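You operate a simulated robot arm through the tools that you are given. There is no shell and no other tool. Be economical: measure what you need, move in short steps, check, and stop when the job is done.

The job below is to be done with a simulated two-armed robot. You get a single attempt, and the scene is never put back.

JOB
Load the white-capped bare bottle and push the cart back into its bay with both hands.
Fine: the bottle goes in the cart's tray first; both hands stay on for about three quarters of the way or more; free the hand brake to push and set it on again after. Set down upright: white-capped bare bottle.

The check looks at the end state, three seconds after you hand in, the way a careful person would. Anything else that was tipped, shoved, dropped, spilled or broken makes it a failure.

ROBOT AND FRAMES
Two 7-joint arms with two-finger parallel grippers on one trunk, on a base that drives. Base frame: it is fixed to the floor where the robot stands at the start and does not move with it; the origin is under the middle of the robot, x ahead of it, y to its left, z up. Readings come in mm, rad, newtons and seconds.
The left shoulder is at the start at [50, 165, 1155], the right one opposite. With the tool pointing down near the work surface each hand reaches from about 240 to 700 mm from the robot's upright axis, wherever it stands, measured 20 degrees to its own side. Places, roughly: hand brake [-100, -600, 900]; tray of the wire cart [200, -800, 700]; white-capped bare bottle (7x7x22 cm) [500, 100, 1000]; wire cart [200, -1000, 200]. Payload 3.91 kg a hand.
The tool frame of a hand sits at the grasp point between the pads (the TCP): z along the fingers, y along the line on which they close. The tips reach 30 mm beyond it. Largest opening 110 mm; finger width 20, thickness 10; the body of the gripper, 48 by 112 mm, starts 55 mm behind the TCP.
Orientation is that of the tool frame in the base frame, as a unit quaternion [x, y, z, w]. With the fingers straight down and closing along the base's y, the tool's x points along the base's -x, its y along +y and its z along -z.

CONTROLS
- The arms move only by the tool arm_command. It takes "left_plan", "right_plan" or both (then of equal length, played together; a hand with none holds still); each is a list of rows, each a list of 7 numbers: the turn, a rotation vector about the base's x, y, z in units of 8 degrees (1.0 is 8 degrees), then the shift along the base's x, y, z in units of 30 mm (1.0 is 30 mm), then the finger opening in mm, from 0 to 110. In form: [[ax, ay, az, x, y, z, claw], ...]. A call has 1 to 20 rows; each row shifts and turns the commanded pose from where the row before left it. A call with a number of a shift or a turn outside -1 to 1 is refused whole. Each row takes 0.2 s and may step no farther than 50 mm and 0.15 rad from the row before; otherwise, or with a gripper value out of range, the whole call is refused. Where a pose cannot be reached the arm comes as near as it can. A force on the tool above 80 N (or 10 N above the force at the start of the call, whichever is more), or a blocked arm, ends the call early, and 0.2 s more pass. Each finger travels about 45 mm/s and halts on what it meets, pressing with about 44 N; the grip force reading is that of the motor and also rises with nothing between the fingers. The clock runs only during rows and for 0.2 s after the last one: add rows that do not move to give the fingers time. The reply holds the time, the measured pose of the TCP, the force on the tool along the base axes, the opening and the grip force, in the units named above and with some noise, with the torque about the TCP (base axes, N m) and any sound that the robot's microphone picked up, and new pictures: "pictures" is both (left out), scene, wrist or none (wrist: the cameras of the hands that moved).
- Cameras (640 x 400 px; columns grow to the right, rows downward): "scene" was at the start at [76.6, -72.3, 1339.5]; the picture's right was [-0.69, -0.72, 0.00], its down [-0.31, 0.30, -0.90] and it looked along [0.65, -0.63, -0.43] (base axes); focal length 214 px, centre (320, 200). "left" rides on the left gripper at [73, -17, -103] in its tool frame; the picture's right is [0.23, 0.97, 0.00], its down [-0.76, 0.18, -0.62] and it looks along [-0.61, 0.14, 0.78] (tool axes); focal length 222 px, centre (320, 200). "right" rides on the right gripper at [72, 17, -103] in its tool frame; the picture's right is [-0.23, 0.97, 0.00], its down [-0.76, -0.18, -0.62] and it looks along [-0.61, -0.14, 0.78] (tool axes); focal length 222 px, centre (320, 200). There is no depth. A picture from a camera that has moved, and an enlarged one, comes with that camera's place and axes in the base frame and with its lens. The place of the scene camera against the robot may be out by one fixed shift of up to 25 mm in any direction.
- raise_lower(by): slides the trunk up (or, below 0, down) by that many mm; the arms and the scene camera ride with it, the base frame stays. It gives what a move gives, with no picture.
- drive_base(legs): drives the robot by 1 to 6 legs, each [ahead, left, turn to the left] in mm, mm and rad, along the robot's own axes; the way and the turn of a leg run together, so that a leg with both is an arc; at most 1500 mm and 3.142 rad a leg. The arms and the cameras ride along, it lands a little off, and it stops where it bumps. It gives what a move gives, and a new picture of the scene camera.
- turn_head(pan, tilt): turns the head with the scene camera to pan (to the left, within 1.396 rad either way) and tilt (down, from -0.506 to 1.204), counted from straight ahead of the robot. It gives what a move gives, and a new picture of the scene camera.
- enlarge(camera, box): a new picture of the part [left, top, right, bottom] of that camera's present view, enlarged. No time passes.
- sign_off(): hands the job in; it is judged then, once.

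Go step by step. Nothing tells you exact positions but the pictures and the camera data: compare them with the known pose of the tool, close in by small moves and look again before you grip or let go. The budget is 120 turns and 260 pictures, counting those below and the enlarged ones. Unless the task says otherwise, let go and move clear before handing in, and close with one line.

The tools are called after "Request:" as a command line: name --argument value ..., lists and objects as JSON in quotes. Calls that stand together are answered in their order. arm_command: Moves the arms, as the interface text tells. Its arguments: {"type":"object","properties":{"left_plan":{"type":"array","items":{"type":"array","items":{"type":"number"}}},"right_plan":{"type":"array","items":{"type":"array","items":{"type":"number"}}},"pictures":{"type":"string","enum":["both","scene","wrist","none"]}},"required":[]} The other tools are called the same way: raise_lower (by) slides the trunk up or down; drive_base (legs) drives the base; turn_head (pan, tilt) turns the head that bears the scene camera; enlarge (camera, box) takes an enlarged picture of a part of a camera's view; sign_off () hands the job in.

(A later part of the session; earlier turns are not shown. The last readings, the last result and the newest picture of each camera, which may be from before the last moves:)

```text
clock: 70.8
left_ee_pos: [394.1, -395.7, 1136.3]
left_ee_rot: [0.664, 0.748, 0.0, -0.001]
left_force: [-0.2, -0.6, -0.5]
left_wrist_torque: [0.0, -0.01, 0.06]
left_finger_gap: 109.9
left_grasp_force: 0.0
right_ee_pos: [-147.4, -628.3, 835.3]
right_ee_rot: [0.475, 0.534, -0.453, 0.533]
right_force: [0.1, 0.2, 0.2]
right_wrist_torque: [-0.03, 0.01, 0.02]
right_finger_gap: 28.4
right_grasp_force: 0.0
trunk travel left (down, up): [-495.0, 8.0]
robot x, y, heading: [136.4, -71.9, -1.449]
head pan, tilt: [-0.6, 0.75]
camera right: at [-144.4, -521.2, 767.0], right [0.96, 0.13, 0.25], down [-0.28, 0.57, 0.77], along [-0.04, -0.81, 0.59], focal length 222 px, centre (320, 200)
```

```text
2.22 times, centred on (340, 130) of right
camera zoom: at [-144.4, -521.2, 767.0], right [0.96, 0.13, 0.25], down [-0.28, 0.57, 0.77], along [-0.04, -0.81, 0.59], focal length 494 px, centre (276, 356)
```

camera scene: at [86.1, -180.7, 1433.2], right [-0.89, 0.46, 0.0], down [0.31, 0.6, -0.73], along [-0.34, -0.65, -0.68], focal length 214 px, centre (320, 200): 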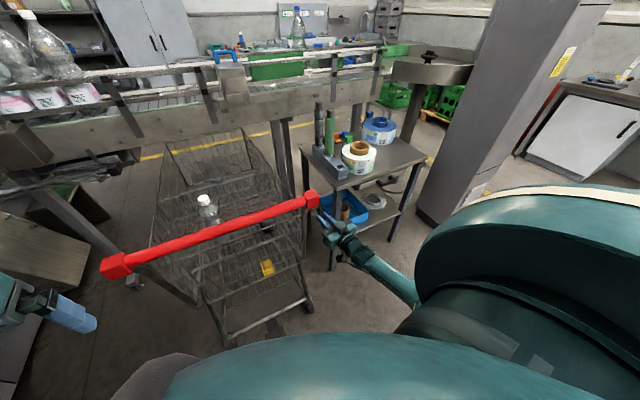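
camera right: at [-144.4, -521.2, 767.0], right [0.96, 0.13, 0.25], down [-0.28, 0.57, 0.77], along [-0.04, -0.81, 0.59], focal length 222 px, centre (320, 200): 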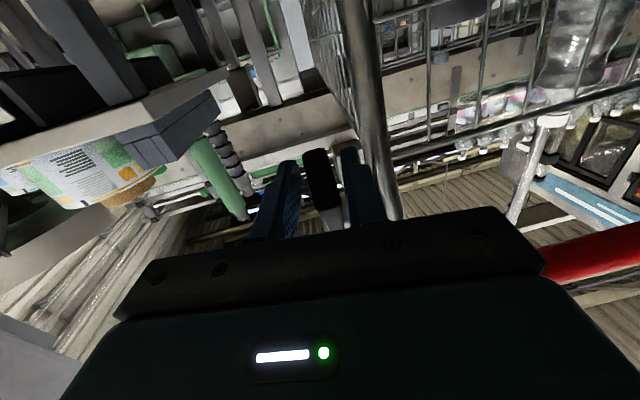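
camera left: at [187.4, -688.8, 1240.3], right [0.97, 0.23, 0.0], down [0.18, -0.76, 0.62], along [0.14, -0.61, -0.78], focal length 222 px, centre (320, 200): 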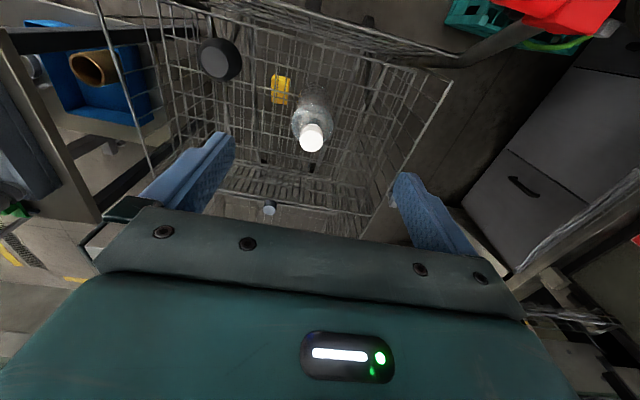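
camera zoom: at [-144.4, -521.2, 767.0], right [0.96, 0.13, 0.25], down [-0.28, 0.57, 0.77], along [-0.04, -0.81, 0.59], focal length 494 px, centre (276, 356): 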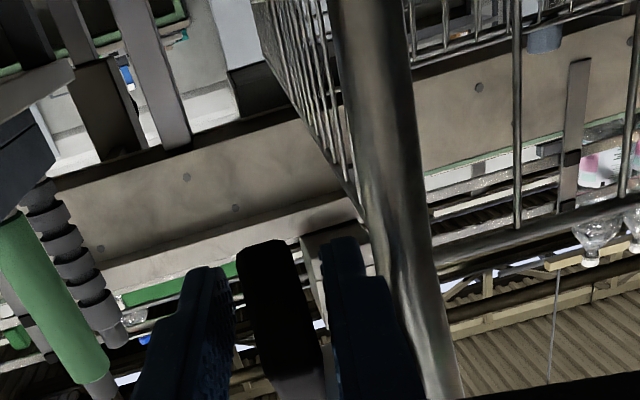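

Request:
arm_command --right_plan '[[0, 0, 0, 0, 0, 0, 15], [0, 0, 0, 0, 0, 0, 8], [0, 0, 0, 0, 0, 0, 8], [0, 0, 0, 0, 0, 0, 8], [0, 0, 0, 0, 0.3, 0.25, 8], [0, 0, 0, 0, 0.28, 0.33, 8], [0, 0, 0, 0, 0, 0, 8]]' --pictures "wrist"

Request:
enlarge --camera "right" --box '[240, 40, 440, 220]'

```text
clock: 72.4
left_ee_pos: [396.9, -397.1, 1136.2]
left_ee_rot: [0.664, 0.748, -0.001, 0.0]
left_force: [0.3, 0.0, -0.1]
left_wrist_torque: [-0.01, -0.01, -0.01]
left_finger_gap: 110.1
left_grasp_force: 0.0
right_ee_pos: [-146.0, -611.9, 857.4]
right_ee_rot: [0.471, 0.533, -0.454, 0.537]
right_force: [19.7, 0.6, -1.9]
right_wrist_torque: [0.04, -0.18, -1.42]
right_finger_gap: 20.7
right_grasp_force: 29.7
trunk travel left (down, up): [-495.0, 8.0]
robot x, y, heading: [137.8, -73.2, -1.448]
head pan, tilt: [-0.6, 0.75]
camera right: at [-143.5, -506.3, 787.4], right [0.96, 0.14, 0.25], down [-0.28, 0.58, 0.77], along [-0.04, -0.8, 0.59], focal length 222 px, centre (320, 200)
```

right: 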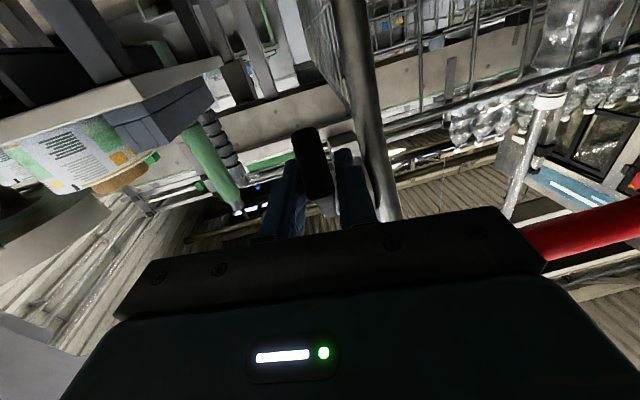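

```text
2.22 times, centred on (340, 130) of right
camera zoom: at [-143.5, -506.3, 787.4], right [0.96, 0.14, 0.25], down [-0.28, 0.58, 0.77], along [-0.04, -0.8, 0.59], focal length 494 px, centre (276, 356)
```

zoom: 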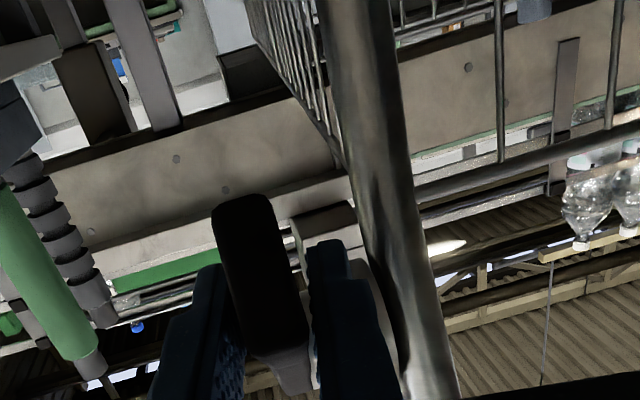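

The lever is at about 43° and follows with little force. I'll put the closed fingers under it and lift it the rest of the way.

Request:
arm_command --right_plan '[[0, 0, 0, 0, 0, 0, 32], [0, 0, 0, 0, 0, 0, 32], [0, 0, 0, 0, 0.9, 0, 32], [0, 0, 0, 0, 0.6, -0.8, 20], [0, 0, 0, 0, 0, -0.9, 5], [0, 0, 0, 0, 0, -0.6, 0], [0, 0, 0, 0.1, -0.8, 0, 0], [0, 0, 0, 0, -0.9, 0, 0], [0, 0, 0, 0, 0, 0, 0]]' --pictures "wrist"

Request:
enlarge --camera "right" --box '[240, 40, 440, 220]'

```text
clock: 74.4
left_ee_pos: [394.8, -394.7, 1137.3]
left_ee_rot: [0.663, 0.749, 0.0, 0.0]
left_force: [0.6, -0.1, -0.3]
left_wrist_torque: [0.0, -0.03, 0.0]
left_finger_gap: 110.1
left_grasp_force: 0.0
right_ee_pos: [-154.5, -616.7, 783.0]
right_ee_rot: [0.476, 0.533, -0.454, 0.532]
right_force: [-1.0, 0.4, -0.5]
right_wrist_torque: [0.04, -0.04, 0.01]
right_finger_gap: 0.0
right_grasp_force: 37.4
right hand out of reach, approached as far as the arm can: row 3, 4
trunk travel left (down, up): [-495.0, 8.0]
robot x, y, heading: [141.2, -74.4, -1.455]
head pan, tilt: [-0.6, 0.75]
camera right: at [-150.0, -511.3, 715.7], right [0.96, 0.13, 0.25], down [-0.28, 0.57, 0.77], along [-0.04, -0.81, 0.59], focal length 222 px, centre (320, 200)
```

right: 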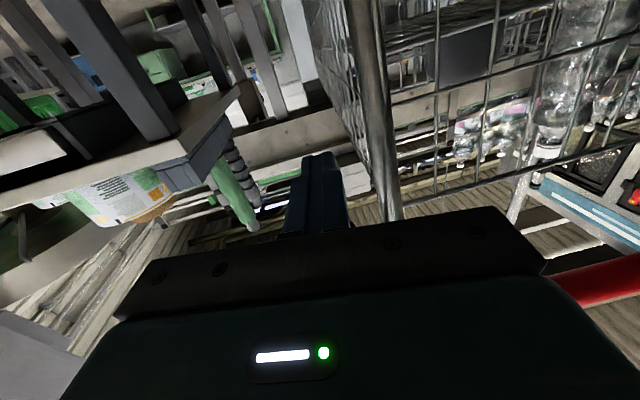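

```text
2.22 times, centred on (340, 130) of right
camera zoom: at [-150.0, -511.3, 715.7], right [0.96, 0.13, 0.25], down [-0.28, 0.57, 0.77], along [-0.04, -0.81, 0.59], focal length 494 px, centre (276, 356)
```

zoom: 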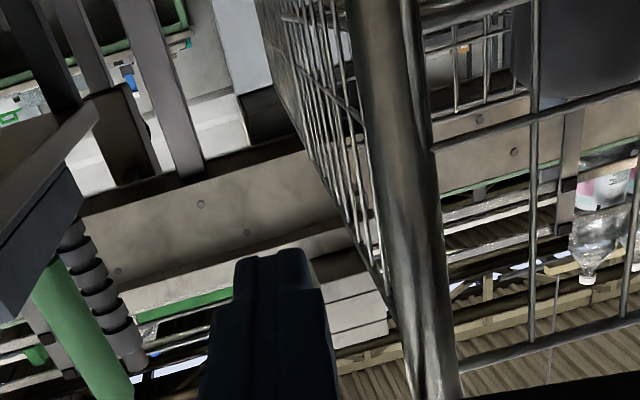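

Request:
arm_command --right_plan '[[0, 0, 0, 0.3, 0, 0.5, 0], [0, 0, 0, 0, 0, 0.6, 0], [0, 0, 0, 0, 0, 0.6, 0], [0, 0, 0, 0, 0, 0.6, 0], [0, 0, 0, 0, 0, 0.5, 0], [0, 0, 0, 0, 0, 0, 0]]' --pictures "wrist"

Request:
enlarge --camera "scene" --box '[290, 170, 370, 260]'

```text
clock: 75.5
left_ee_pos: [395.2, -396.5, 1137.2]
left_ee_rot: [0.663, 0.749, 0.0, 0.0]
left_force: [0.3, 0.3, 0.3]
left_wrist_torque: [-0.08, -0.01, -0.01]
left_finger_gap: 109.9
left_grasp_force: 0.1
right_ee_pos: [-147.0, -603.5, 824.8]
right_ee_rot: [0.498, 0.556, -0.43, 0.508]
right_force: [-5.3, -2.0, -21.9]
right_wrist_torque: [-0.29, 0.01, 0.01]
right_finger_gap: 0.0
right_grasp_force: 37.6
trunk travel left (down, up): [-495.0, 8.0]
robot x, y, heading: [137.2, -70.1, -1.453]
head pan, tilt: [-0.6, 0.75]
stopped in row 5 (right hand): the force on the tool passed its limit at 122 N (the readings are from after the stop); the commanded pose is now the measured one
camera right: at [-143.9, -491.0, 767.1], right [0.96, 0.11, 0.25], down [-0.27, 0.5, 0.82], along [-0.04, -0.86, 0.51], focal length 222 px, centre (320, 200)
```

right: 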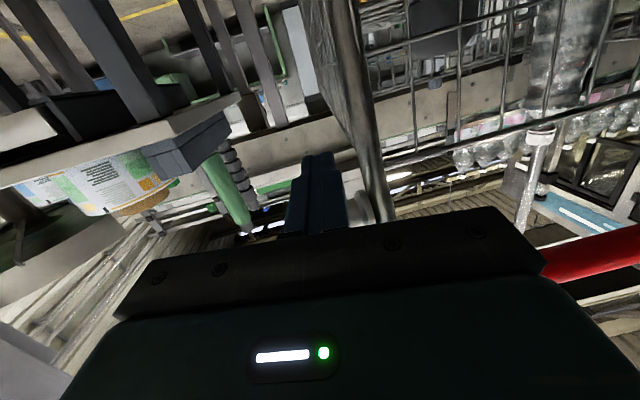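

```text
4.44 times, centred on (330, 215) of scene
camera zoom: at [84.7, -181.3, 1433.8], right [-0.89, 0.46, 0.0], down [0.32, 0.6, -0.73], along [-0.34, -0.65, -0.68], focal length 953 px, centre (276, 133)
```

zoom: 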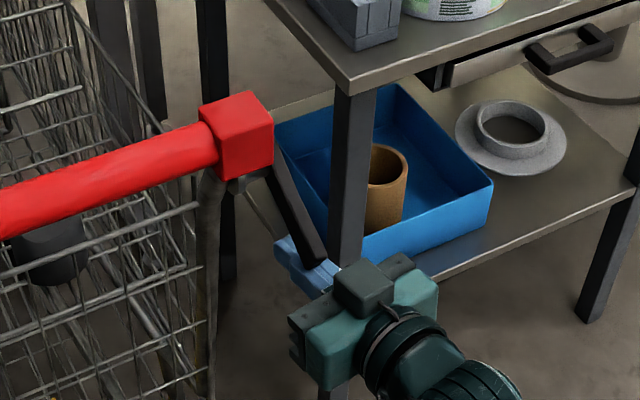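

The lever reached its stop at about 45° toward me, plainly visible, so the brake should be off. I'll back the right hand away, then square the base again.

Request:
arm_command --right_plan '[[0, 0, 0, 0, 0.2, -0.6, 0], [0, 0, 0, -0.2, 1, 0, 0], [0, 0, 0, -0.5, 1, 0, 0], [0, 0, 0, -0.5, 0.7, 0, 0]]' --pictures "none"

Request:
drive_base --legs '[[0, 0, -0.12]]'

Request:
enlarge --camera "scene" --box '[290, 170, 450, 290]'

```text
clock: 76.5
left_ee_pos: [393.6, -395.1, 1136.3]
left_ee_rot: [0.664, 0.748, 0.0, 0.0]
left_force: [0.3, -0.5, 0.6]
left_wrist_torque: [-0.01, 0.0, 0.01]
left_finger_gap: 110.0
left_grasp_force: 0.0
right_ee_pos: [-181.3, -519.1, 813.3]
right_ee_rot: [0.492, 0.553, -0.433, 0.515]
right_force: [0.0, 0.2, 1.2]
right_wrist_torque: [0.02, 0.02, -0.01]
right_finger_gap: 0.0
right_grasp_force: 37.4
trunk travel left (down, up): [-495.0, 8.0]
robot x, y, heading: [139.0, -69.3, -1.451]
head pan, tilt: [-0.6, 0.75]
```

```text
clock: 77.5
left_ee_pos: [354.1, -423.2, 1135.9]
left_ee_rot: [0.707, 0.707, 0.0, 0.001]
left_force: [-0.8, 0.6, -0.1]
left_wrist_torque: [-0.03, 0.0, 0.0]
left_finger_gap: 110.1
left_grasp_force: 0.1
right_ee_pos: [-232.7, -479.7, 812.2]
right_ee_rot: [0.525, 0.522, -0.463, 0.488]
right_force: [0.0, -0.6, -0.3]
right_wrist_torque: [0.0, -0.05, -0.01]
right_finger_gap: 0.1
right_grasp_force: 37.7
trunk travel left (down, up): [-495.0, 8.0]
robot x, y, heading: [139.5, -71.1, -1.569]
head pan, tilt: [-0.6, 0.75]
camera scene: at [72.6, -176.9, 1433.0], right [-0.82, 0.57, 0.0], down [0.39, 0.56, -0.73], along [-0.41, -0.6, -0.68], focal length 214 px, centre (320, 200)
```

scene: 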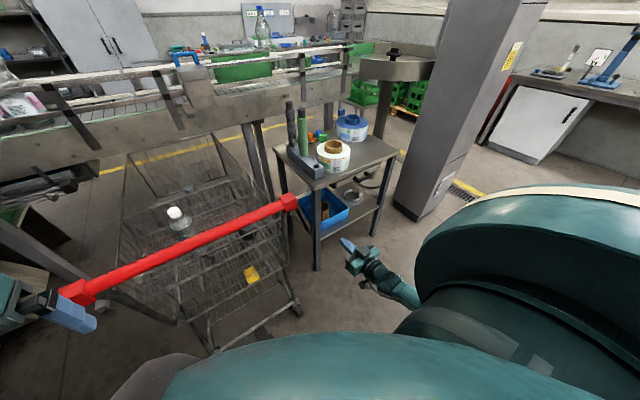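

```text
3.33 times, centred on (370, 230) of scene
camera zoom: at [72.6, -176.9, 1433.0], right [-0.82, 0.57, 0.0], down [0.39, 0.56, -0.73], along [-0.41, -0.6, -0.68], focal length 715 px, centre (153, 100)
```

zoom: 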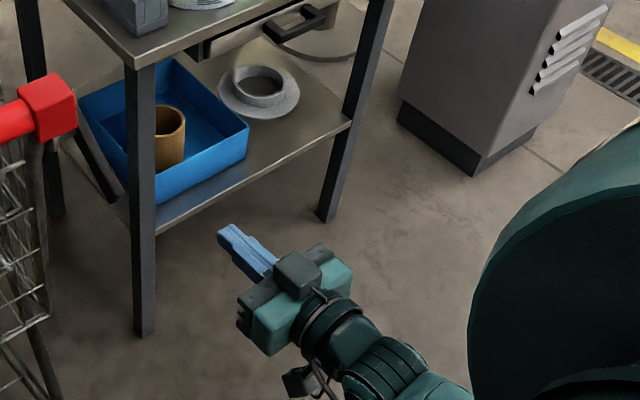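

The lever stays put. I'll raise the right hand, point it down, and begin turning both hands so they can close across the bar.

Request:
arm_command --right_plan '[[0.95, 0, 0, 0.2, 0, 0.95, 20], [0.95, 0, 0, 0.2, 0, 0.95, 40], [0.95, 0, 0, 0.2, 0, 0.95, 60], [0.95, 0, 0, 0.3, 0, 0.95, 80], [0.95, 0, 0, 0.3, 0, 0.95, 100], [0.95, 0, 0, 0.4, 0, 0.95, 110], [0.95, 0, 0, 0.4, 0, 0.95, 110], [0.95, 0, 0, 0.5, 0, 0.95, 110], [0.95, 0, 0, 0.5, 0, 0.95, 110], [0.95, 0, 0, 0.5, 0, 0.95, 110], [0.9, 0, 0, 0.5, 0, 0.95, 110]]' --left_plan '[[0, 0, -0.9, 0, 0, 0, 110], [0, 0, -0.9, 0, 0, 0, 110], [0, 0, -0.9, 0, 0, 0, 110], [0, 0, -0.9, 0, 0, 0, 110], [0, 0, -0.9, 0, 0, 0, 110], [0, 0, -0.9, 0, 0, 0, 110], [0, 0, -0.9, 0, 0, 0, 110], [0, 0, -0.9, 0, 0, 0, 110], [0, 0, -0.9, 0, 0, 0, 110], [0, 0, -0.9, 0, 0, 0, 110], [0, 0, -0.9, 0, 0, 0, 110]]' --pictures "none"

Request:
turn_head --pan 0.0 --tilt 0.75

```text
clock: 79.9
left_ee_pos: [298.3, -405.8, 1129.8]
left_ee_rot: [0.988, 0.156, -0.001, 0.0]
left_force: [-0.7, -0.1, 0.3]
left_wrist_torque: [0.0, 0.05, 0.01]
left_finger_gap: 110.3
left_grasp_force: 0.1
left hand out of reach, approached as far as the arm can: row 9, 10, 11
right_ee_pos: [-108.6, -478.7, 1126.1]
right_ee_rot: [0.715, 0.699, 0.0, 0.015]
right_force: [0.7, 0.7, 0.7]
right_wrist_torque: [-0.05, 0.06, -0.02]
right_finger_gap: 109.7
right_grasp_force: 0.0
trunk travel left (down, up): [-495.0, 8.0]
robot x, y, heading: [141.6, -72.1, -1.572]
head pan, tilt: [-0.6, 0.75]
```

```text
clock: 80.9
left_ee_pos: [296.0, -406.7, 1130.1]
left_ee_rot: [0.988, 0.157, 0.0, 0.0]
left_force: [0.0, -0.4, 0.3]
left_wrist_torque: [0.02, 0.01, 0.05]
left_finger_gap: 110.1
left_grasp_force: 0.1
right_ee_pos: [-111.6, -478.9, 1127.0]
right_ee_rot: [0.716, 0.698, 0.0, 0.017]
right_force: [0.4, 0.0, -0.2]
right_wrist_torque: [0.01, 0.04, 0.03]
right_finger_gap: 110.0
right_grasp_force: 0.0
trunk travel left (down, up): [-495.0, 8.0]
robot x, y, heading: [136.5, -72.1, -1.57]
head pan, tilt: [0.0, 0.75]
camera scene: at [119.5, -191.4, 1433.0], right [-1.0, 0.0, 0.0], down [0.0, 0.68, -0.73], along [0.0, -0.73, -0.68], focal length 214 px, centre (320, 200)
```

scene: 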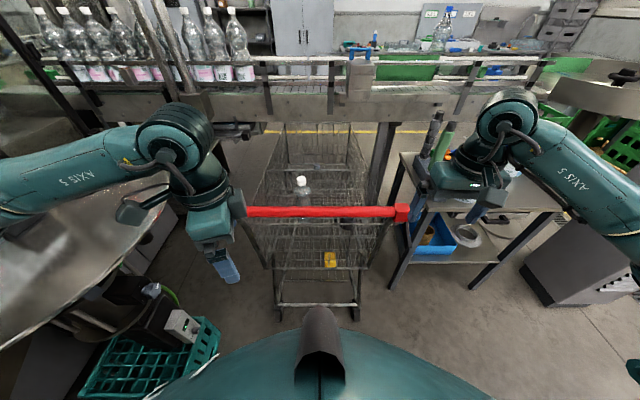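

The left hand is nearly turned. I'll drive forward to y≈−190 and finish both hand turns over the bar, staying above it.

Request:
drive_base --legs '[[115, 0, 0]]'

Request:
arm_command --right_plan '[[0, 0, 0.9, 0.2, 0, 0, 110], [0, 0, 0.9, 0.2, 0, 0, 110], [0, 0, 0.9, 0.2, 0, 0, 110], [0, 0, 0.9, 0.2, 0, 0, 110], [0, 0, 0.9, 0.2, 0, 0, 110], [0, 0, 0.9, 0.2, 0, 0, 110], [0, 0, 0.9, 0.2, 0, 0, 110], [0, 0, 0.9, 0.2, 0, 0, 110], [0, 0, 0.9, 0.2, 0, 0, 110], [0, 0, 0.9, 0.2, 0, 0, 110], [0, 0, 0.9, 0.2, 0, 0, 110], [0, 0, 0.9, 0.2, 0, 0, 110], [0, 0, 0.4, 0.2, 0, 0, 110]]' --left_plan '[[0, 0, 0, 0, -0.7, 0, 110], [0, 0, 0, 0, -0.7, 0, 110], [0, 0, 0, 0, -0.7, 0, 110], [0, 0, 0, 0, -0.7, 0, 110], [0, 0, 0, 0, -0.6, 0, 110], [0, 0, -0.5, 0, 0, 0, 110], [0, 0, -0.5, 0, 0, 0, 110], [0, 0, -0.4, 0, 0, 0, 110], [0, 0, 0, 0, 0, 0, 110], [0, 0, 0, 0, 0, 0, 110], [0, 0, 0, 0, 0, 0, 110], [0, 0, 0, 0, 0, 0, 110], [0, 0, 0, 0, 0, 0, 110]]' --pictures "both"

```text
clock: 82.1
left_ee_pos: [295.7, -522.3, 1129.2]
left_ee_rot: [0.988, 0.157, 0.001, 0.0]
left_force: [-0.4, 0.1, 0.2]
left_wrist_torque: [0.0, -0.03, 0.01]
left_finger_gap: 110.4
left_grasp_force: 0.0
right_ee_pos: [-109.8, -593.3, 1127.1]
right_ee_rot: [0.716, 0.698, 0.001, 0.016]
right_force: [-0.2, -0.6, 0.3]
right_wrist_torque: [0.03, 0.0, -0.01]
right_finger_gap: 110.0
right_grasp_force: 0.1
trunk travel left (down, up): [-495.0, 8.0]
robot x, y, heading: [137.4, -185.2, -1.564]
head pan, tilt: [0.0, 0.75]
camera scene: at [119.7, -306.8, 1432.9], right [-1.0, 0.0, 0.0], down [0.0, 0.68, -0.73], along [0.0, -0.73, -0.68], focal length 214 px, centre (320, 200)
```

scene: 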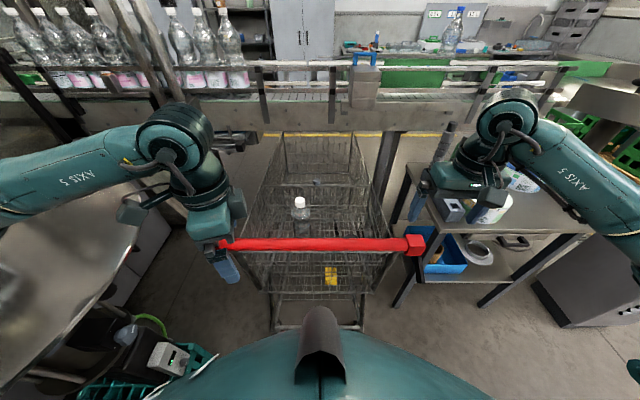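

```text
clock: 84.9
left_ee_pos: [297.9, -529.6, 1129.2]
left_ee_rot: [0.988, 0.157, -0.001, -0.001]
left_force: [-0.3, 0.1, 0.1]
left_wrist_torque: [0.01, 0.06, 0.02]
left_finger_gap: 109.9
left_grasp_force: 0.0
left hand out of reach, approached as far as the arm can: row 1, 2, 3, 4, 5, 6, 7, 8
right_ee_pos: [-11.7, -562.8, 1145.1]
right_ee_rot: [0.193, 0.981, 0.013, 0.011]
right_force: [1.2, 0.2, 0.2]
right_wrist_torque: [-0.01, 0.04, 0.0]
right_finger_gap: 110.0
right_grasp_force: 0.1
right hand out of reach, approached as far as the arm can: row 8, 9, 10, 11, 12, 13
trunk travel left (down, up): [-495.0, 8.0]
robot x, y, heading: [141.5, -184.7, -1.571]
head pan, tilt: [0.0, 0.75]
camera scene: at [121.1, -305.9, 1433.0], right [-1.0, 0.0, 0.0], down [0.0, 0.68, -0.73], along [0.0, -0.73, -0.68], focal length 214 px, centre (320, 200)
camera right: at [-75.1, -522.8, 1248.2], right [0.58, 0.81, 0.03], down [0.62, -0.47, 0.63], along [0.53, -0.34, -0.78], focal length 222 px, centre (320, 200)
camera left: at [360.5, -493.1, 1232.3], right [0.52, -0.86, 0.0], down [-0.67, -0.41, 0.62], along [-0.53, -0.32, -0.78], focal length 222 px, centre (320, 200)
```

scene: 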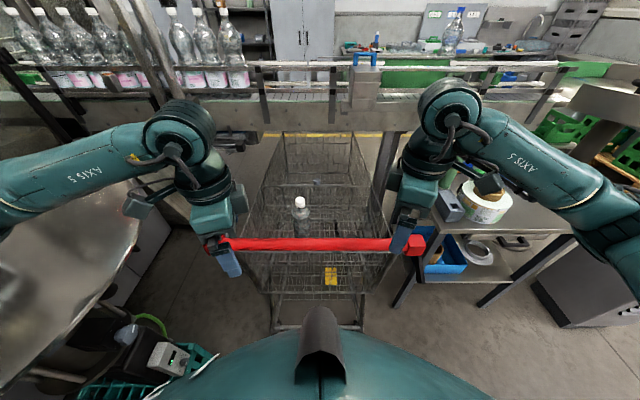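
right: 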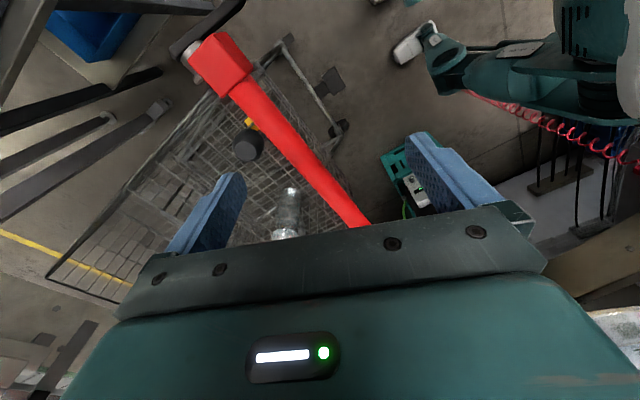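
left: 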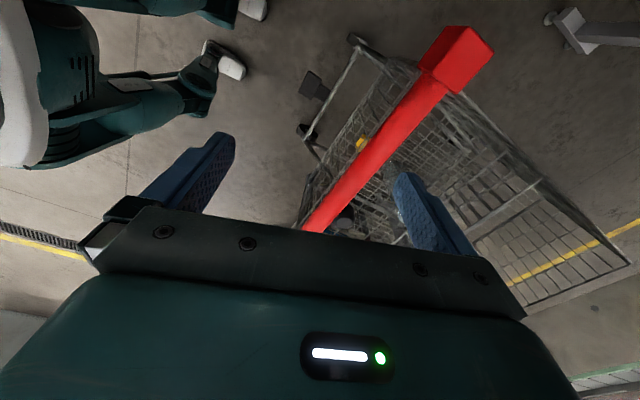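

The bar triangulates to y≈−615, z≈971, about 40 mm thick. The hands turn about 70°, which is enough to grip it, so I'll ease the turn and bring both hands over the bar, lowering partway.

Request:
arm_command --right_plan '[[0, 0, -0.9, 0, 0, -0.5, 100], [0, 0, -0.9, 0, 0, -0.5, 95], [0, 0, -0.4, 0, 0, -0.5, 95], [0, 0, 0, 0, 0, 0, 95]]' --left_plan '[[0, 0, 0.9, 0, 0, -0.5, 100], [0, 0, 0.9, 0, 0, -0.5, 95], [0, 0, 0.6, 0, 0, -0.5, 95], [0, 0, 0, 0, 0, 0, 95]]' --pictures "wrist"

```text
clock: 85.9
left_ee_pos: [296.7, -530.9, 1084.7]
left_ee_rot: [0.947, 0.321, 0.0, 0.0]
left_force: [-0.2, -0.7, -0.2]
left_wrist_torque: [-0.01, -0.02, 0.01]
left_finger_gap: 94.9
left_grasp_force: 0.0
right_ee_pos: [-13.3, -563.1, 1100.0]
right_ee_rot: [0.34, 0.94, 0.011, 0.014]
right_force: [-0.4, 1.2, -0.7]
right_wrist_torque: [0.02, 0.0, 0.02]
right_finger_gap: 94.9
right_grasp_force: 0.1
trunk travel left (down, up): [-495.0, 8.0]
robot x, y, heading: [137.3, -184.2, -1.566]
head pan, tilt: [0.0, 0.75]
camera right: at [-61.3, -505.3, 1202.9], right [0.8, 0.6, 0.03], down [0.45, -0.63, 0.63], along [0.4, -0.49, -0.78], focal length 222 px, centre (320, 200)
camera left: at [342.9, -473.8, 1187.6], right [0.77, -0.64, 0.0], down [-0.5, -0.6, 0.62], along [-0.4, -0.48, -0.78], focal length 222 px, centre (320, 200)
```

right: 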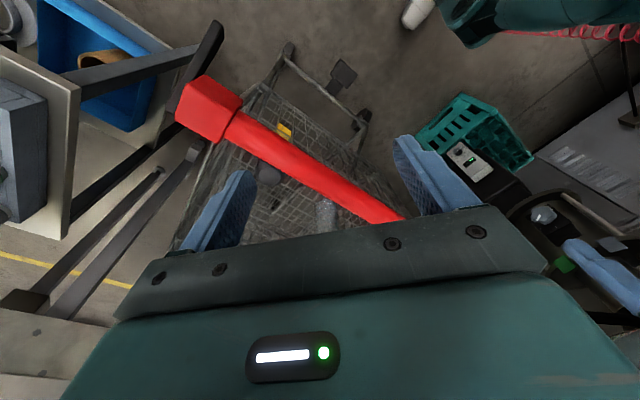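
left: 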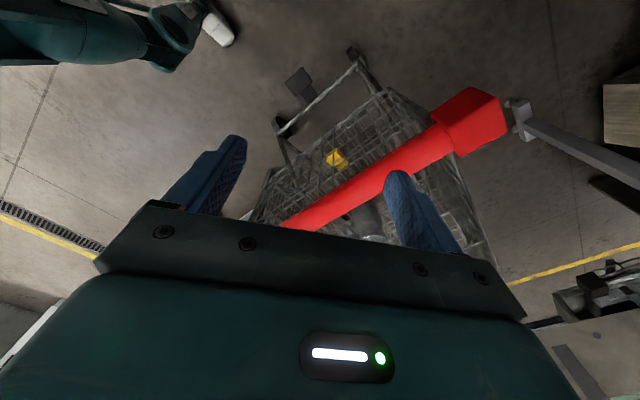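

Request:
arm_command --right_plan '[[0, 0, 0, 0, -0.8, 0, 95], [0, 0, 0, 0, -0.9, 0, 95], [0, 0, 0, 0, 0, 0, 95], [0, 0, 0, 0, 0, 0, 95], [0, 0, 0.9, 0, 0, 0, 95], [0, 0, 0.9, 0, 0, 0, 95], [0, 0, 0.9, 0, 0, 0, 95], [0, 0, 0.9, 0, 0, 0, 95]]' --left_plan '[[0, 0, 0, 0, -0.9, 0, 95], [0, 0, 0, 0, -0.9, 0, 95], [0, 0, 0, 0, -0.9, 0, 95], [0, 0, 0, 0, 0, 0, 95], [0, 0, -0.9, 0, 0, 0, 95], [0, 0, -0.9, 0, 0, 0, 95], [0, 0, -0.9, 0, 0, 0, 95], [0, 0, -0.9, 0, 0, 0, 95]]' --pictures "wrist"

```text
clock: 87.7
left_ee_pos: [297.2, -611.4, 1083.7]
left_ee_rot: [0.957, 0.29, 0.0, -0.001]
left_force: [0.3, -0.2, -0.1]
left_wrist_torque: [-0.03, 0.01, 0.02]
left_finger_gap: 94.7
left_grasp_force: 0.1
left hand out of reach, approached as far as the arm can: row 5, 6, 7, 8
right_ee_pos: [-12.3, -615.6, 1099.2]
right_ee_rot: [0.279, 0.96, 0.012, 0.011]
right_force: [0.5, 0.9, -0.4]
right_wrist_torque: [0.01, 0.03, 0.0]
right_finger_gap: 95.0
right_grasp_force: 0.0
right hand out of reach, approached as far as the arm can: row 6, 7, 8
trunk travel left (down, up): [-495.0, 8.0]
robot x, y, heading: [140.0, -184.0, -1.577]
head pan, tilt: [0.0, 0.75]
camera right: at [-68.4, -563.1, 1202.8], right [0.71, 0.7, 0.03], down [0.53, -0.57, 0.63], along [0.46, -0.43, -0.78], focal length 222 px, centre (320, 200)
camera left: at [347.0, -558.0, 1187.3], right [0.73, -0.68, 0.0], down [-0.54, -0.57, 0.62], along [-0.43, -0.45, -0.78], focal length 222 px, centre (320, 200)
```

right: 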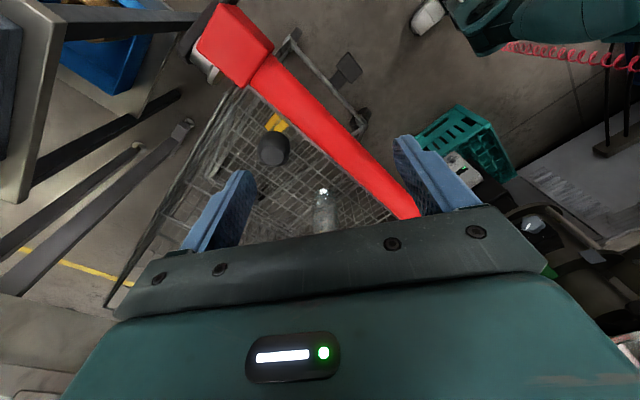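
left: 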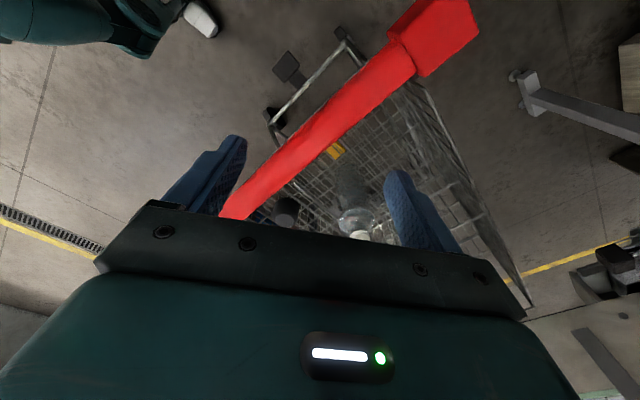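

The outward wrist turn stalls with about 33° of skew. I'll try turning both hands the other way, inward, while staying above the bar.

Request:
arm_command --right_plan '[[0, 0, -0.97, 0, 0, 0, 95], [0, 0, -0.97, 0, 0, 0, 95], [0, 0, -0.97, 0, 0, 0, 95], [0, 0, -0.97, 0, 0, 0, 95], [0, 0, -0.97, 0, 0, 0, 95], [0, 0, -0.97, 0, 0, 0, 95], [0, 0, -0.97, 0, 0, 0, 95], [0, 0, -0.97, 0, 0, 0, 95], [0, 0, -0.97, 0, 0, 0, 95], [0, 0, -0.97, 0, 0, 0, 95], [0, 0, -0.97, 0, 0, 0, 95], [0, 0, -0.97, 0, 0, 0, 95], [0, 0, -0.97, 0, 0, 0, 95], [0, 0, -0.97, 0, 0, 0, 95], [0, 0, -0.97, 0, 0, 0, 95], [0, 0, -0.97, 0, 0, 0, 95], [0, 0, -0.97, 0, 0, 0, 95], [0, 0, -0.97, 0, 0, 0, 95], [0, 0, -0.7, 0, 0, 0, 95]]' --left_plan '[[0, 0, 0.97, 0, 0, 0, 95], [0, 0, 0.97, 0, 0, 0, 95], [0, 0, 0.97, 0, 0, 0, 95], [0, 0, 0.97, 0, 0, 0, 95], [0, 0, 0.97, 0, 0, 0, 95], [0, 0, 0.97, 0, 0, 0, 95], [0, 0, 0.97, 0, 0, 0, 95], [0, 0, 0.97, 0, 0, 0, 95], [0, 0, 0.97, 0, 0, 0, 95], [0, 0, 0.97, 0, 0, 0, 95], [0, 0, 0.97, 0, 0, 0, 95], [0, 0, 0.97, 0, 0, 0, 95], [0, 0, 0.97, 0, 0, 0, 95], [0, 0, 0.97, 0, 0, 0, 95], [0, 0, 0.97, 0, 0, 0, 95], [0, 0, 0.97, 0, 0, 0, 95], [0, 0, 0.97, 0, 0, 0, 95], [0, 0, 0.97, 0, 0, 0, 95], [0, 0, 0.7, 0, 0, 0, 95]]' --pictures "wrist"

```text
clock: 91.7
left_ee_pos: [297.9, -613.0, 1084.5]
left_ee_rot: [0.008, 1.0, 0.0, 0.001]
left_force: [-0.1, 0.8, 0.3]
left_wrist_torque: [0.02, -0.02, 0.02]
left_finger_gap: 95.0
left_grasp_force: 0.1
right_ee_pos: [-13.8, -614.9, 1098.6]
right_ee_rot: [1.0, 0.019, -0.009, 0.015]
right_force: [-0.3, -0.4, 0.5]
right_wrist_torque: [-0.02, -0.01, -0.01]
right_finger_gap: 95.2
right_grasp_force: 0.1
trunk travel left (down, up): [-495.0, 8.0]
robot x, y, heading: [140.1, -184.0, -1.569]
head pan, tilt: [0.0, 0.75]
camera right: at [61.6, -625.6, 1202.5], right [-0.19, -0.98, 0.03], down [-0.76, 0.17, 0.63], along [-0.62, 0.1, -0.78], focal length 222 px, centre (320, 200)
camera left: at [223.5, -628.6, 1187.7], right [-0.21, 0.98, 0.0], down [0.76, 0.17, 0.62], along [0.61, 0.13, -0.78], focal length 222 px, centre (320, 200)
```

right: 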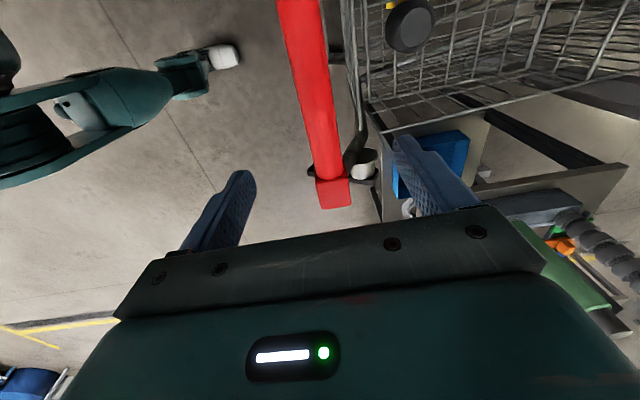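
left: 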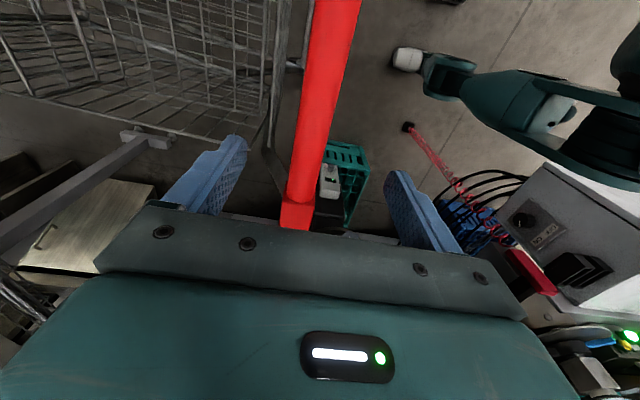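

Both hands now straddle the bar squarely (bar at y≈−610). I'll descend onto it.

Request:
arm_command --right_plan '[[0, 0, 0, 0, 0.1, -1, 95], [0, 0, 0, 0, 0.1, -1, 95], [0, 0, 0, 0, 0, -1, 95], [0, 0, 0, 0, 0, -0.7, 95], [0, 0, 0, 0, 0, 0, 95]]' --left_plan '[[0, 0, 0, 0, 0.1, -1, 95], [0, 0, 0, 0, 0, -1, 95], [0, 0, 0, 0, 0, -1, 95], [0, 0, 0, 0, 0, -0.3, 95], [0, 0, 0, 0, 0, 0, 95]]' --pictures "both"

```text
clock: 92.9
left_ee_pos: [297.0, -609.1, 985.6]
left_ee_rot: [0.01, 1.0, 0.0, -0.001]
left_force: [0.1, 0.2, 0.4]
left_wrist_torque: [0.02, -0.01, -0.01]
left_finger_gap: 95.0
left_grasp_force: 0.1
right_ee_pos: [-13.7, -608.5, 987.5]
right_ee_rot: [1.0, 0.02, -0.007, 0.015]
right_force: [0.4, 0.1, -1.1]
right_wrist_torque: [0.01, -0.01, 0.0]
right_finger_gap: 95.3
right_grasp_force: 0.0
trunk travel left (down, up): [-495.0, 8.0]
robot x, y, heading: [136.8, -186.5, -1.57]
head pan, tilt: [0.0, 0.75]
camera scene: at [119.7, -305.7, 1433.0], right [-1.0, 0.0, 0.0], down [0.0, 0.68, -0.73], along [0.0, -0.73, -0.68], focal length 214 px, centre (320, 200)
camera right: at [61.8, -618.9, 1091.1], right [-0.19, -0.98, 0.03], down [-0.76, 0.17, 0.63], along [-0.62, 0.09, -0.78], focal length 222 px, centre (320, 200)
camera left: at [223.4, -625.2, 1088.2], right [-0.21, 0.98, 0.0], down [0.76, 0.16, 0.62], along [0.61, 0.13, -0.78], focal length 222 px, centre (320, 200)
```

scene: 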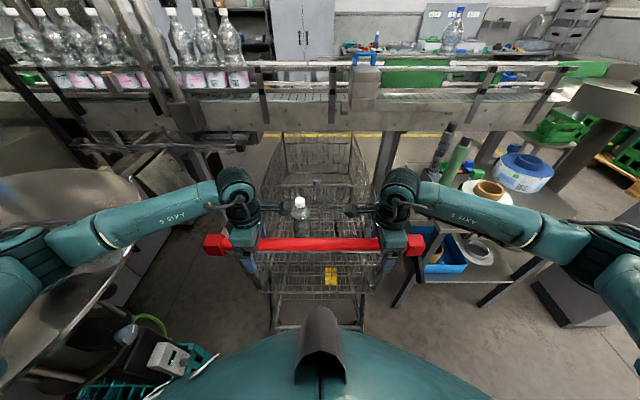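
right: 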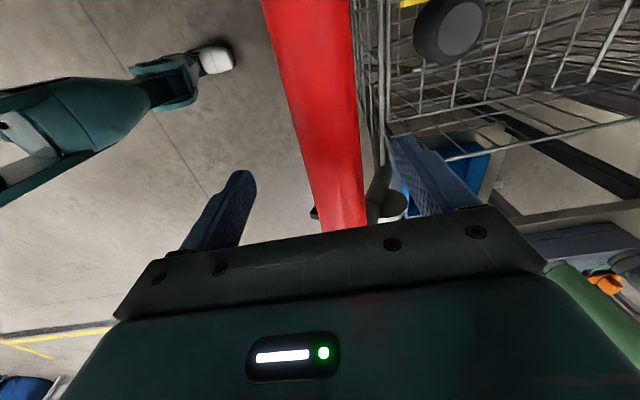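
left: 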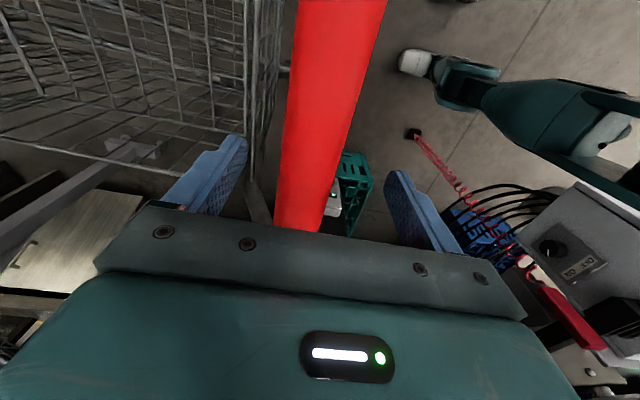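

The bar is between both pairs of fingers. I'll lower 12 mm more and close.

Request:
arm_command --right_plan '[[0, 0, 0, 0, 0, -0.4, 95], [0, 0, 0, 0, 0, 0, 75], [0, 0, 0, 0, 0, 0, 55], [0, 0, 0, 0, 0, 0, 35], [0, 0, 0, 0, 0, 0, 25], [0, 0, 0, 0, 0, 0, 25]]' --left_plan '[[0, 0, 0, 0, 0, -0.4, 95], [0, 0, 0, 0, 0, 0, 75], [0, 0, 0, 0, 0, 0, 55], [0, 0, 0, 0, 0, 0, 35], [0, 0, 0, 0, 0, 0, 25], [0, 0, 0, 0, 0, 0, 25]]' --pictures "wrist"

```text
clock: 94.3
left_ee_pos: [297.4, -608.2, 973.0]
left_ee_rot: [0.01, 1.0, 0.002, 0.0]
left_force: [-1.6, 9.3, -0.3]
left_wrist_torque: [-0.08, -0.15, 0.48]
left_finger_gap: 32.0
left_grasp_force: 39.7
right_ee_pos: [-13.1, -608.2, 975.1]
right_ee_rot: [1.0, 0.019, -0.006, 0.016]
right_force: [3.0, -3.1, -1.6]
right_wrist_torque: [-0.04, 0.08, -0.45]
right_finger_gap: 32.6
right_grasp_force: 38.1
trunk travel left (down, up): [-495.0, 8.0]
robot x, y, heading: [139.6, -184.4, -1.568]
head pan, tilt: [0.0, 0.75]
camera right: at [61.9, -618.7, 1079.5], right [-0.19, -0.98, 0.03], down [-0.76, 0.17, 0.63], along [-0.62, 0.09, -0.78], focal length 222 px, centre (320, 200)
camera left: at [223.1, -624.1, 1076.1], right [-0.21, 0.98, 0.0], down [0.76, 0.16, 0.62], along [0.61, 0.13, -0.78], focal length 222 px, centre (320, 200)
```

right: 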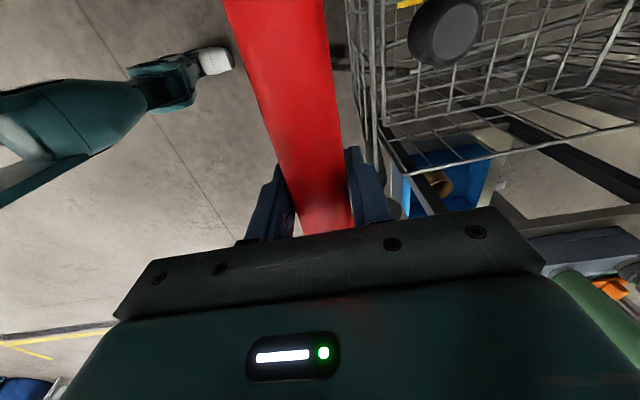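
left: 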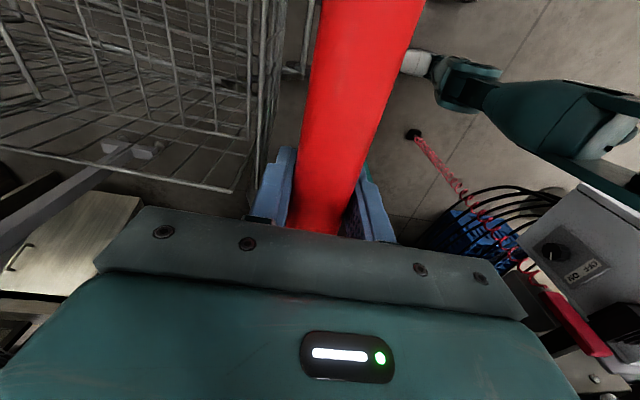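

Both hands grip the 32 mm bar. I'll start pushing gently with both arms to test that the brake is free.

Request:
arm_command --right_plan '[[0, 0, 0, 0, -0.2, 0, 25], [0, 0, 0, 0, -0.4, 0, 25], [0, 0, 0, 0, -0.4, 0, 25], [0, 0, 0, 0, 0, 0, 25]]' --left_plan '[[0, 0, 0, 0, -0.2, 0, 25], [0, 0, 0, 0, -0.4, 0, 25], [0, 0, 0, 0, -0.4, 0, 25], [0, 0, 0, 0, 0, 0, 25]]' --pictures "scene"

```text
clock: 95.3
left_ee_pos: [295.9, -641.3, 973.1]
left_ee_rot: [0.009, 1.0, 0.001, 0.0]
left_force: [-2.1, 13.8, 4.3]
left_wrist_torque: [0.02, -0.84, 1.01]
left_finger_gap: 31.9
left_grasp_force: 45.4
right_ee_pos: [-12.7, -641.8, 976.1]
right_ee_rot: [1.0, 0.019, -0.007, 0.017]
right_force: [8.2, -18.2, -10.7]
right_wrist_torque: [0.15, 0.68, -1.16]
right_finger_gap: 32.1
right_grasp_force: 44.9
trunk travel left (down, up): [-495.0, 8.0]
robot x, y, heading: [139.1, -184.8, -1.573]
head pan, tilt: [0.0, 0.75]
camera scene: at [119.9, -307.0, 1432.8], right [-1.0, 0.0, 0.0], down [0.0, 0.68, -0.73], along [0.0, -0.73, -0.68], focal length 214 px, centre (320, 200)
```

scene: 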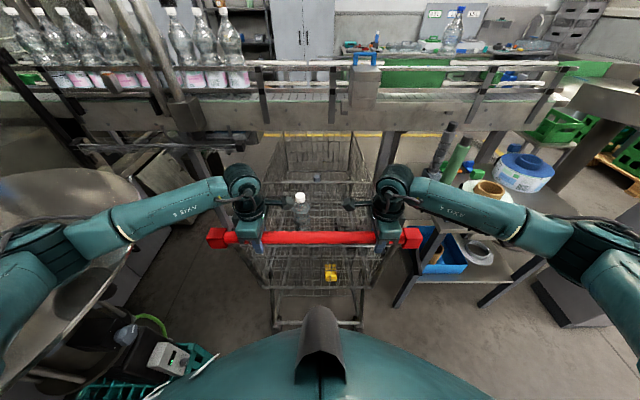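

The cart rolls freely, so the brake is off and the bottle is steady. I'll keep pushing with the arms for another 90 mm, slowly.

Request:
arm_command --right_plan '[[0, 0, 0, 0, -0.2, 0, 25], [0, 0, 0, 0, -0.4, 0, 25], [0, 0, 0, 0, -0.5, 0, 25], [0, 0, 0, 0, -0.5, 0, 25], [0, 0, 0, 0, -0.5, 0, 25], [0, 0, 0, 0, -0.5, 0, 25], [0, 0, 0, 0, -0.3, 0, 25], [0, 0, 0, 0, -0.1, 0, 25], [0, 0, 0, 0, 0, 0, 25]]' --left_plan '[[0, 0, 0, 0, -0.2, 0, 25], [0, 0, 0, 0, -0.4, 0, 25], [0, 0, 0, 0, -0.5, 0, 25], [0, 0, 0, 0, -0.5, 0, 25], [0, 0, 0, 0, -0.5, 0, 25], [0, 0, 0, 0, -0.5, 0, 25], [0, 0, 0, 0, -0.3, 0, 25], [0, 0, 0, 0, -0.1, 0, 25], [0, 0, 0, 0, 0, 0, 25]]' --pictures "scene"

Request:
enlarge --camera "scene" --box '[220, 110, 420, 240]'

```text
clock: 97.3
left_ee_pos: [297.2, -729.0, 973.3]
left_ee_rot: [0.009, 1.0, 0.001, 0.0]
left_force: [-2.1, 22.1, 3.5]
left_wrist_torque: [-0.07, -0.36, 1.07]
left_finger_gap: 31.8
left_grasp_force: 44.9
right_ee_pos: [-13.1, -729.9, 976.1]
right_ee_rot: [1.0, 0.02, -0.008, 0.015]
right_force: [6.6, -18.8, -10.2]
right_wrist_torque: [0.19, 0.49, -1.06]
right_finger_gap: 32.2
right_grasp_force: 45.1
trunk travel left (down, up): [-495.0, 8.0]
robot x, y, heading: [139.1, -184.5, -1.568]
head pan, tilt: [0.0, 0.75]
camera scene: at [119.9, -305.9, 1433.0], right [-1.0, 0.0, 0.0], down [0.0, 0.68, -0.73], along [0.0, -0.73, -0.68], focal length 214 px, centre (320, 200)
```

scene: 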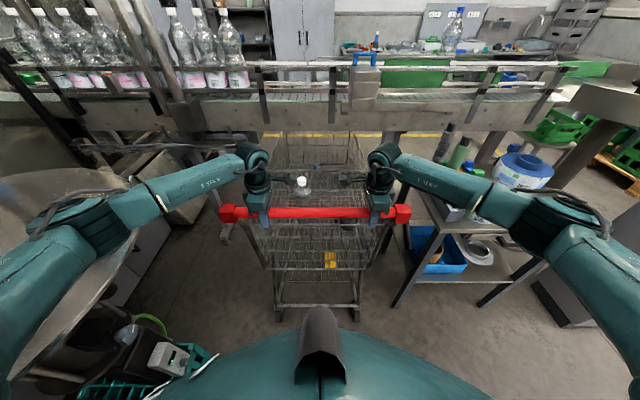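

```text
3.08 times, centred on (320, 175) of scene
camera zoom: at [119.9, -305.9, 1433.0], right [-1.0, 0.0, 0.0], down [0.0, 0.68, -0.73], along [0.0, -0.73, -0.68], focal length 660 px, centre (320, 277)
```

zoom: 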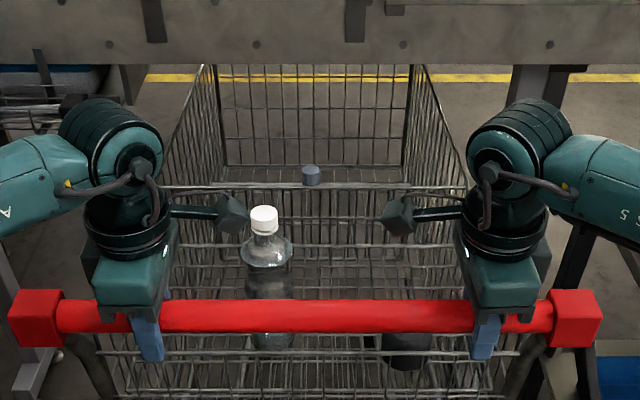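

I've pushed 120 mm, with the bottle steady. The bottle's top (~955) is higher than the beam underside (~915), so I must stop with the bottle short of the beam. That leaves about 380 mm more, with the cart centred under the conveyor. I'll drive the first 130 mm.

Request:
drive_base --legs '[[60, 0, 0]]'

Request:
drive_base --legs '[[80, 0, 0]]'

```text
clock: 98.3
left_ee_pos: [297.0, -787.3, 973.2]
left_ee_rot: [0.008, 1.0, 0.001, 0.0]
left_force: [-2.6, 18.0, -0.7]
left_wrist_torque: [-0.03, 0.81, 1.01]
left_finger_gap: 31.5
left_grasp_force: 44.5
right_ee_pos: [-12.4, -787.8, 976.5]
right_ee_rot: [1.0, 0.019, -0.007, 0.015]
right_force: [3.7, -14.8, -2.4]
right_wrist_torque: [0.17, -0.36, -0.96]
right_finger_gap: 32.3
right_grasp_force: 44.4
trunk travel left (down, up): [-495.0, 8.0]
robot x, y, heading: [137.1, -245.8, -1.572]
head pan, tilt: [0.0, 0.75]
camera scene: at [119.9, -364.8, 1433.0], right [-1.0, 0.0, 0.0], down [0.0, 0.68, -0.73], along [0.0, -0.73, -0.68], focal length 214 px, centre (320, 200)
```

scene: 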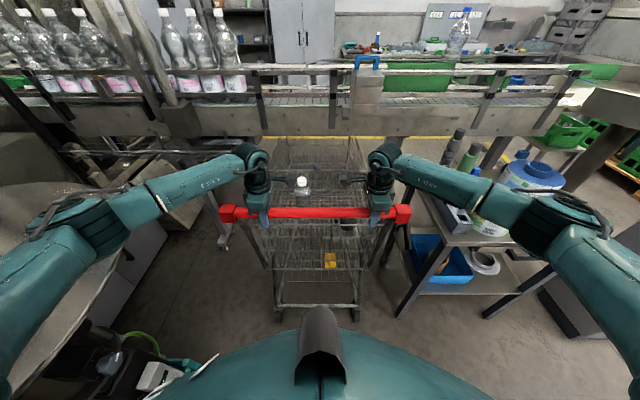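

```text
clock: 99.3
left_ee_pos: [295.9, -834.5, 971.4]
left_ee_rot: [0.011, 1.0, 0.021, 0.003]
left_force: [-0.7, 9.4, 10.5]
left_wrist_torque: [0.44, -0.5, 0.98]
left_finger_gap: 31.7
left_grasp_force: 44.7
right_ee_pos: [-13.0, -833.9, 975.3]
right_ee_rot: [1.0, 0.021, -0.01, -0.004]
right_force: [0.2, 8.6, 10.2]
right_wrist_torque: [0.47, 0.63, -0.97]
right_finger_gap: 32.5
right_grasp_force: 44.8
trunk travel left (down, up): [-495.0, 8.0]
robot x, y, heading: [140.8, -307.1, -1.57]
head pan, tilt: [0.0, 0.75]
stopped in leg 1: the force on the tool passed its limit at 83 N (the readings are from after the stop); the commanded pose is now the measured one
camera scene: at [119.7, -420.3, 1433.5], right [-1.0, 0.0, 0.0], down [0.0, 0.68, -0.73], along [0.0, -0.73, -0.68], focal length 214 px, centre (320, 200)
```

scene: 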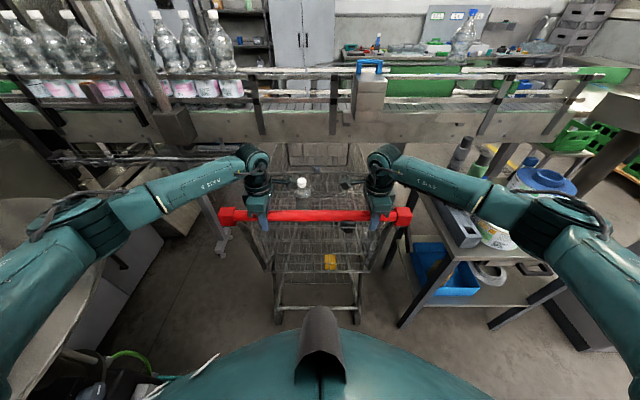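

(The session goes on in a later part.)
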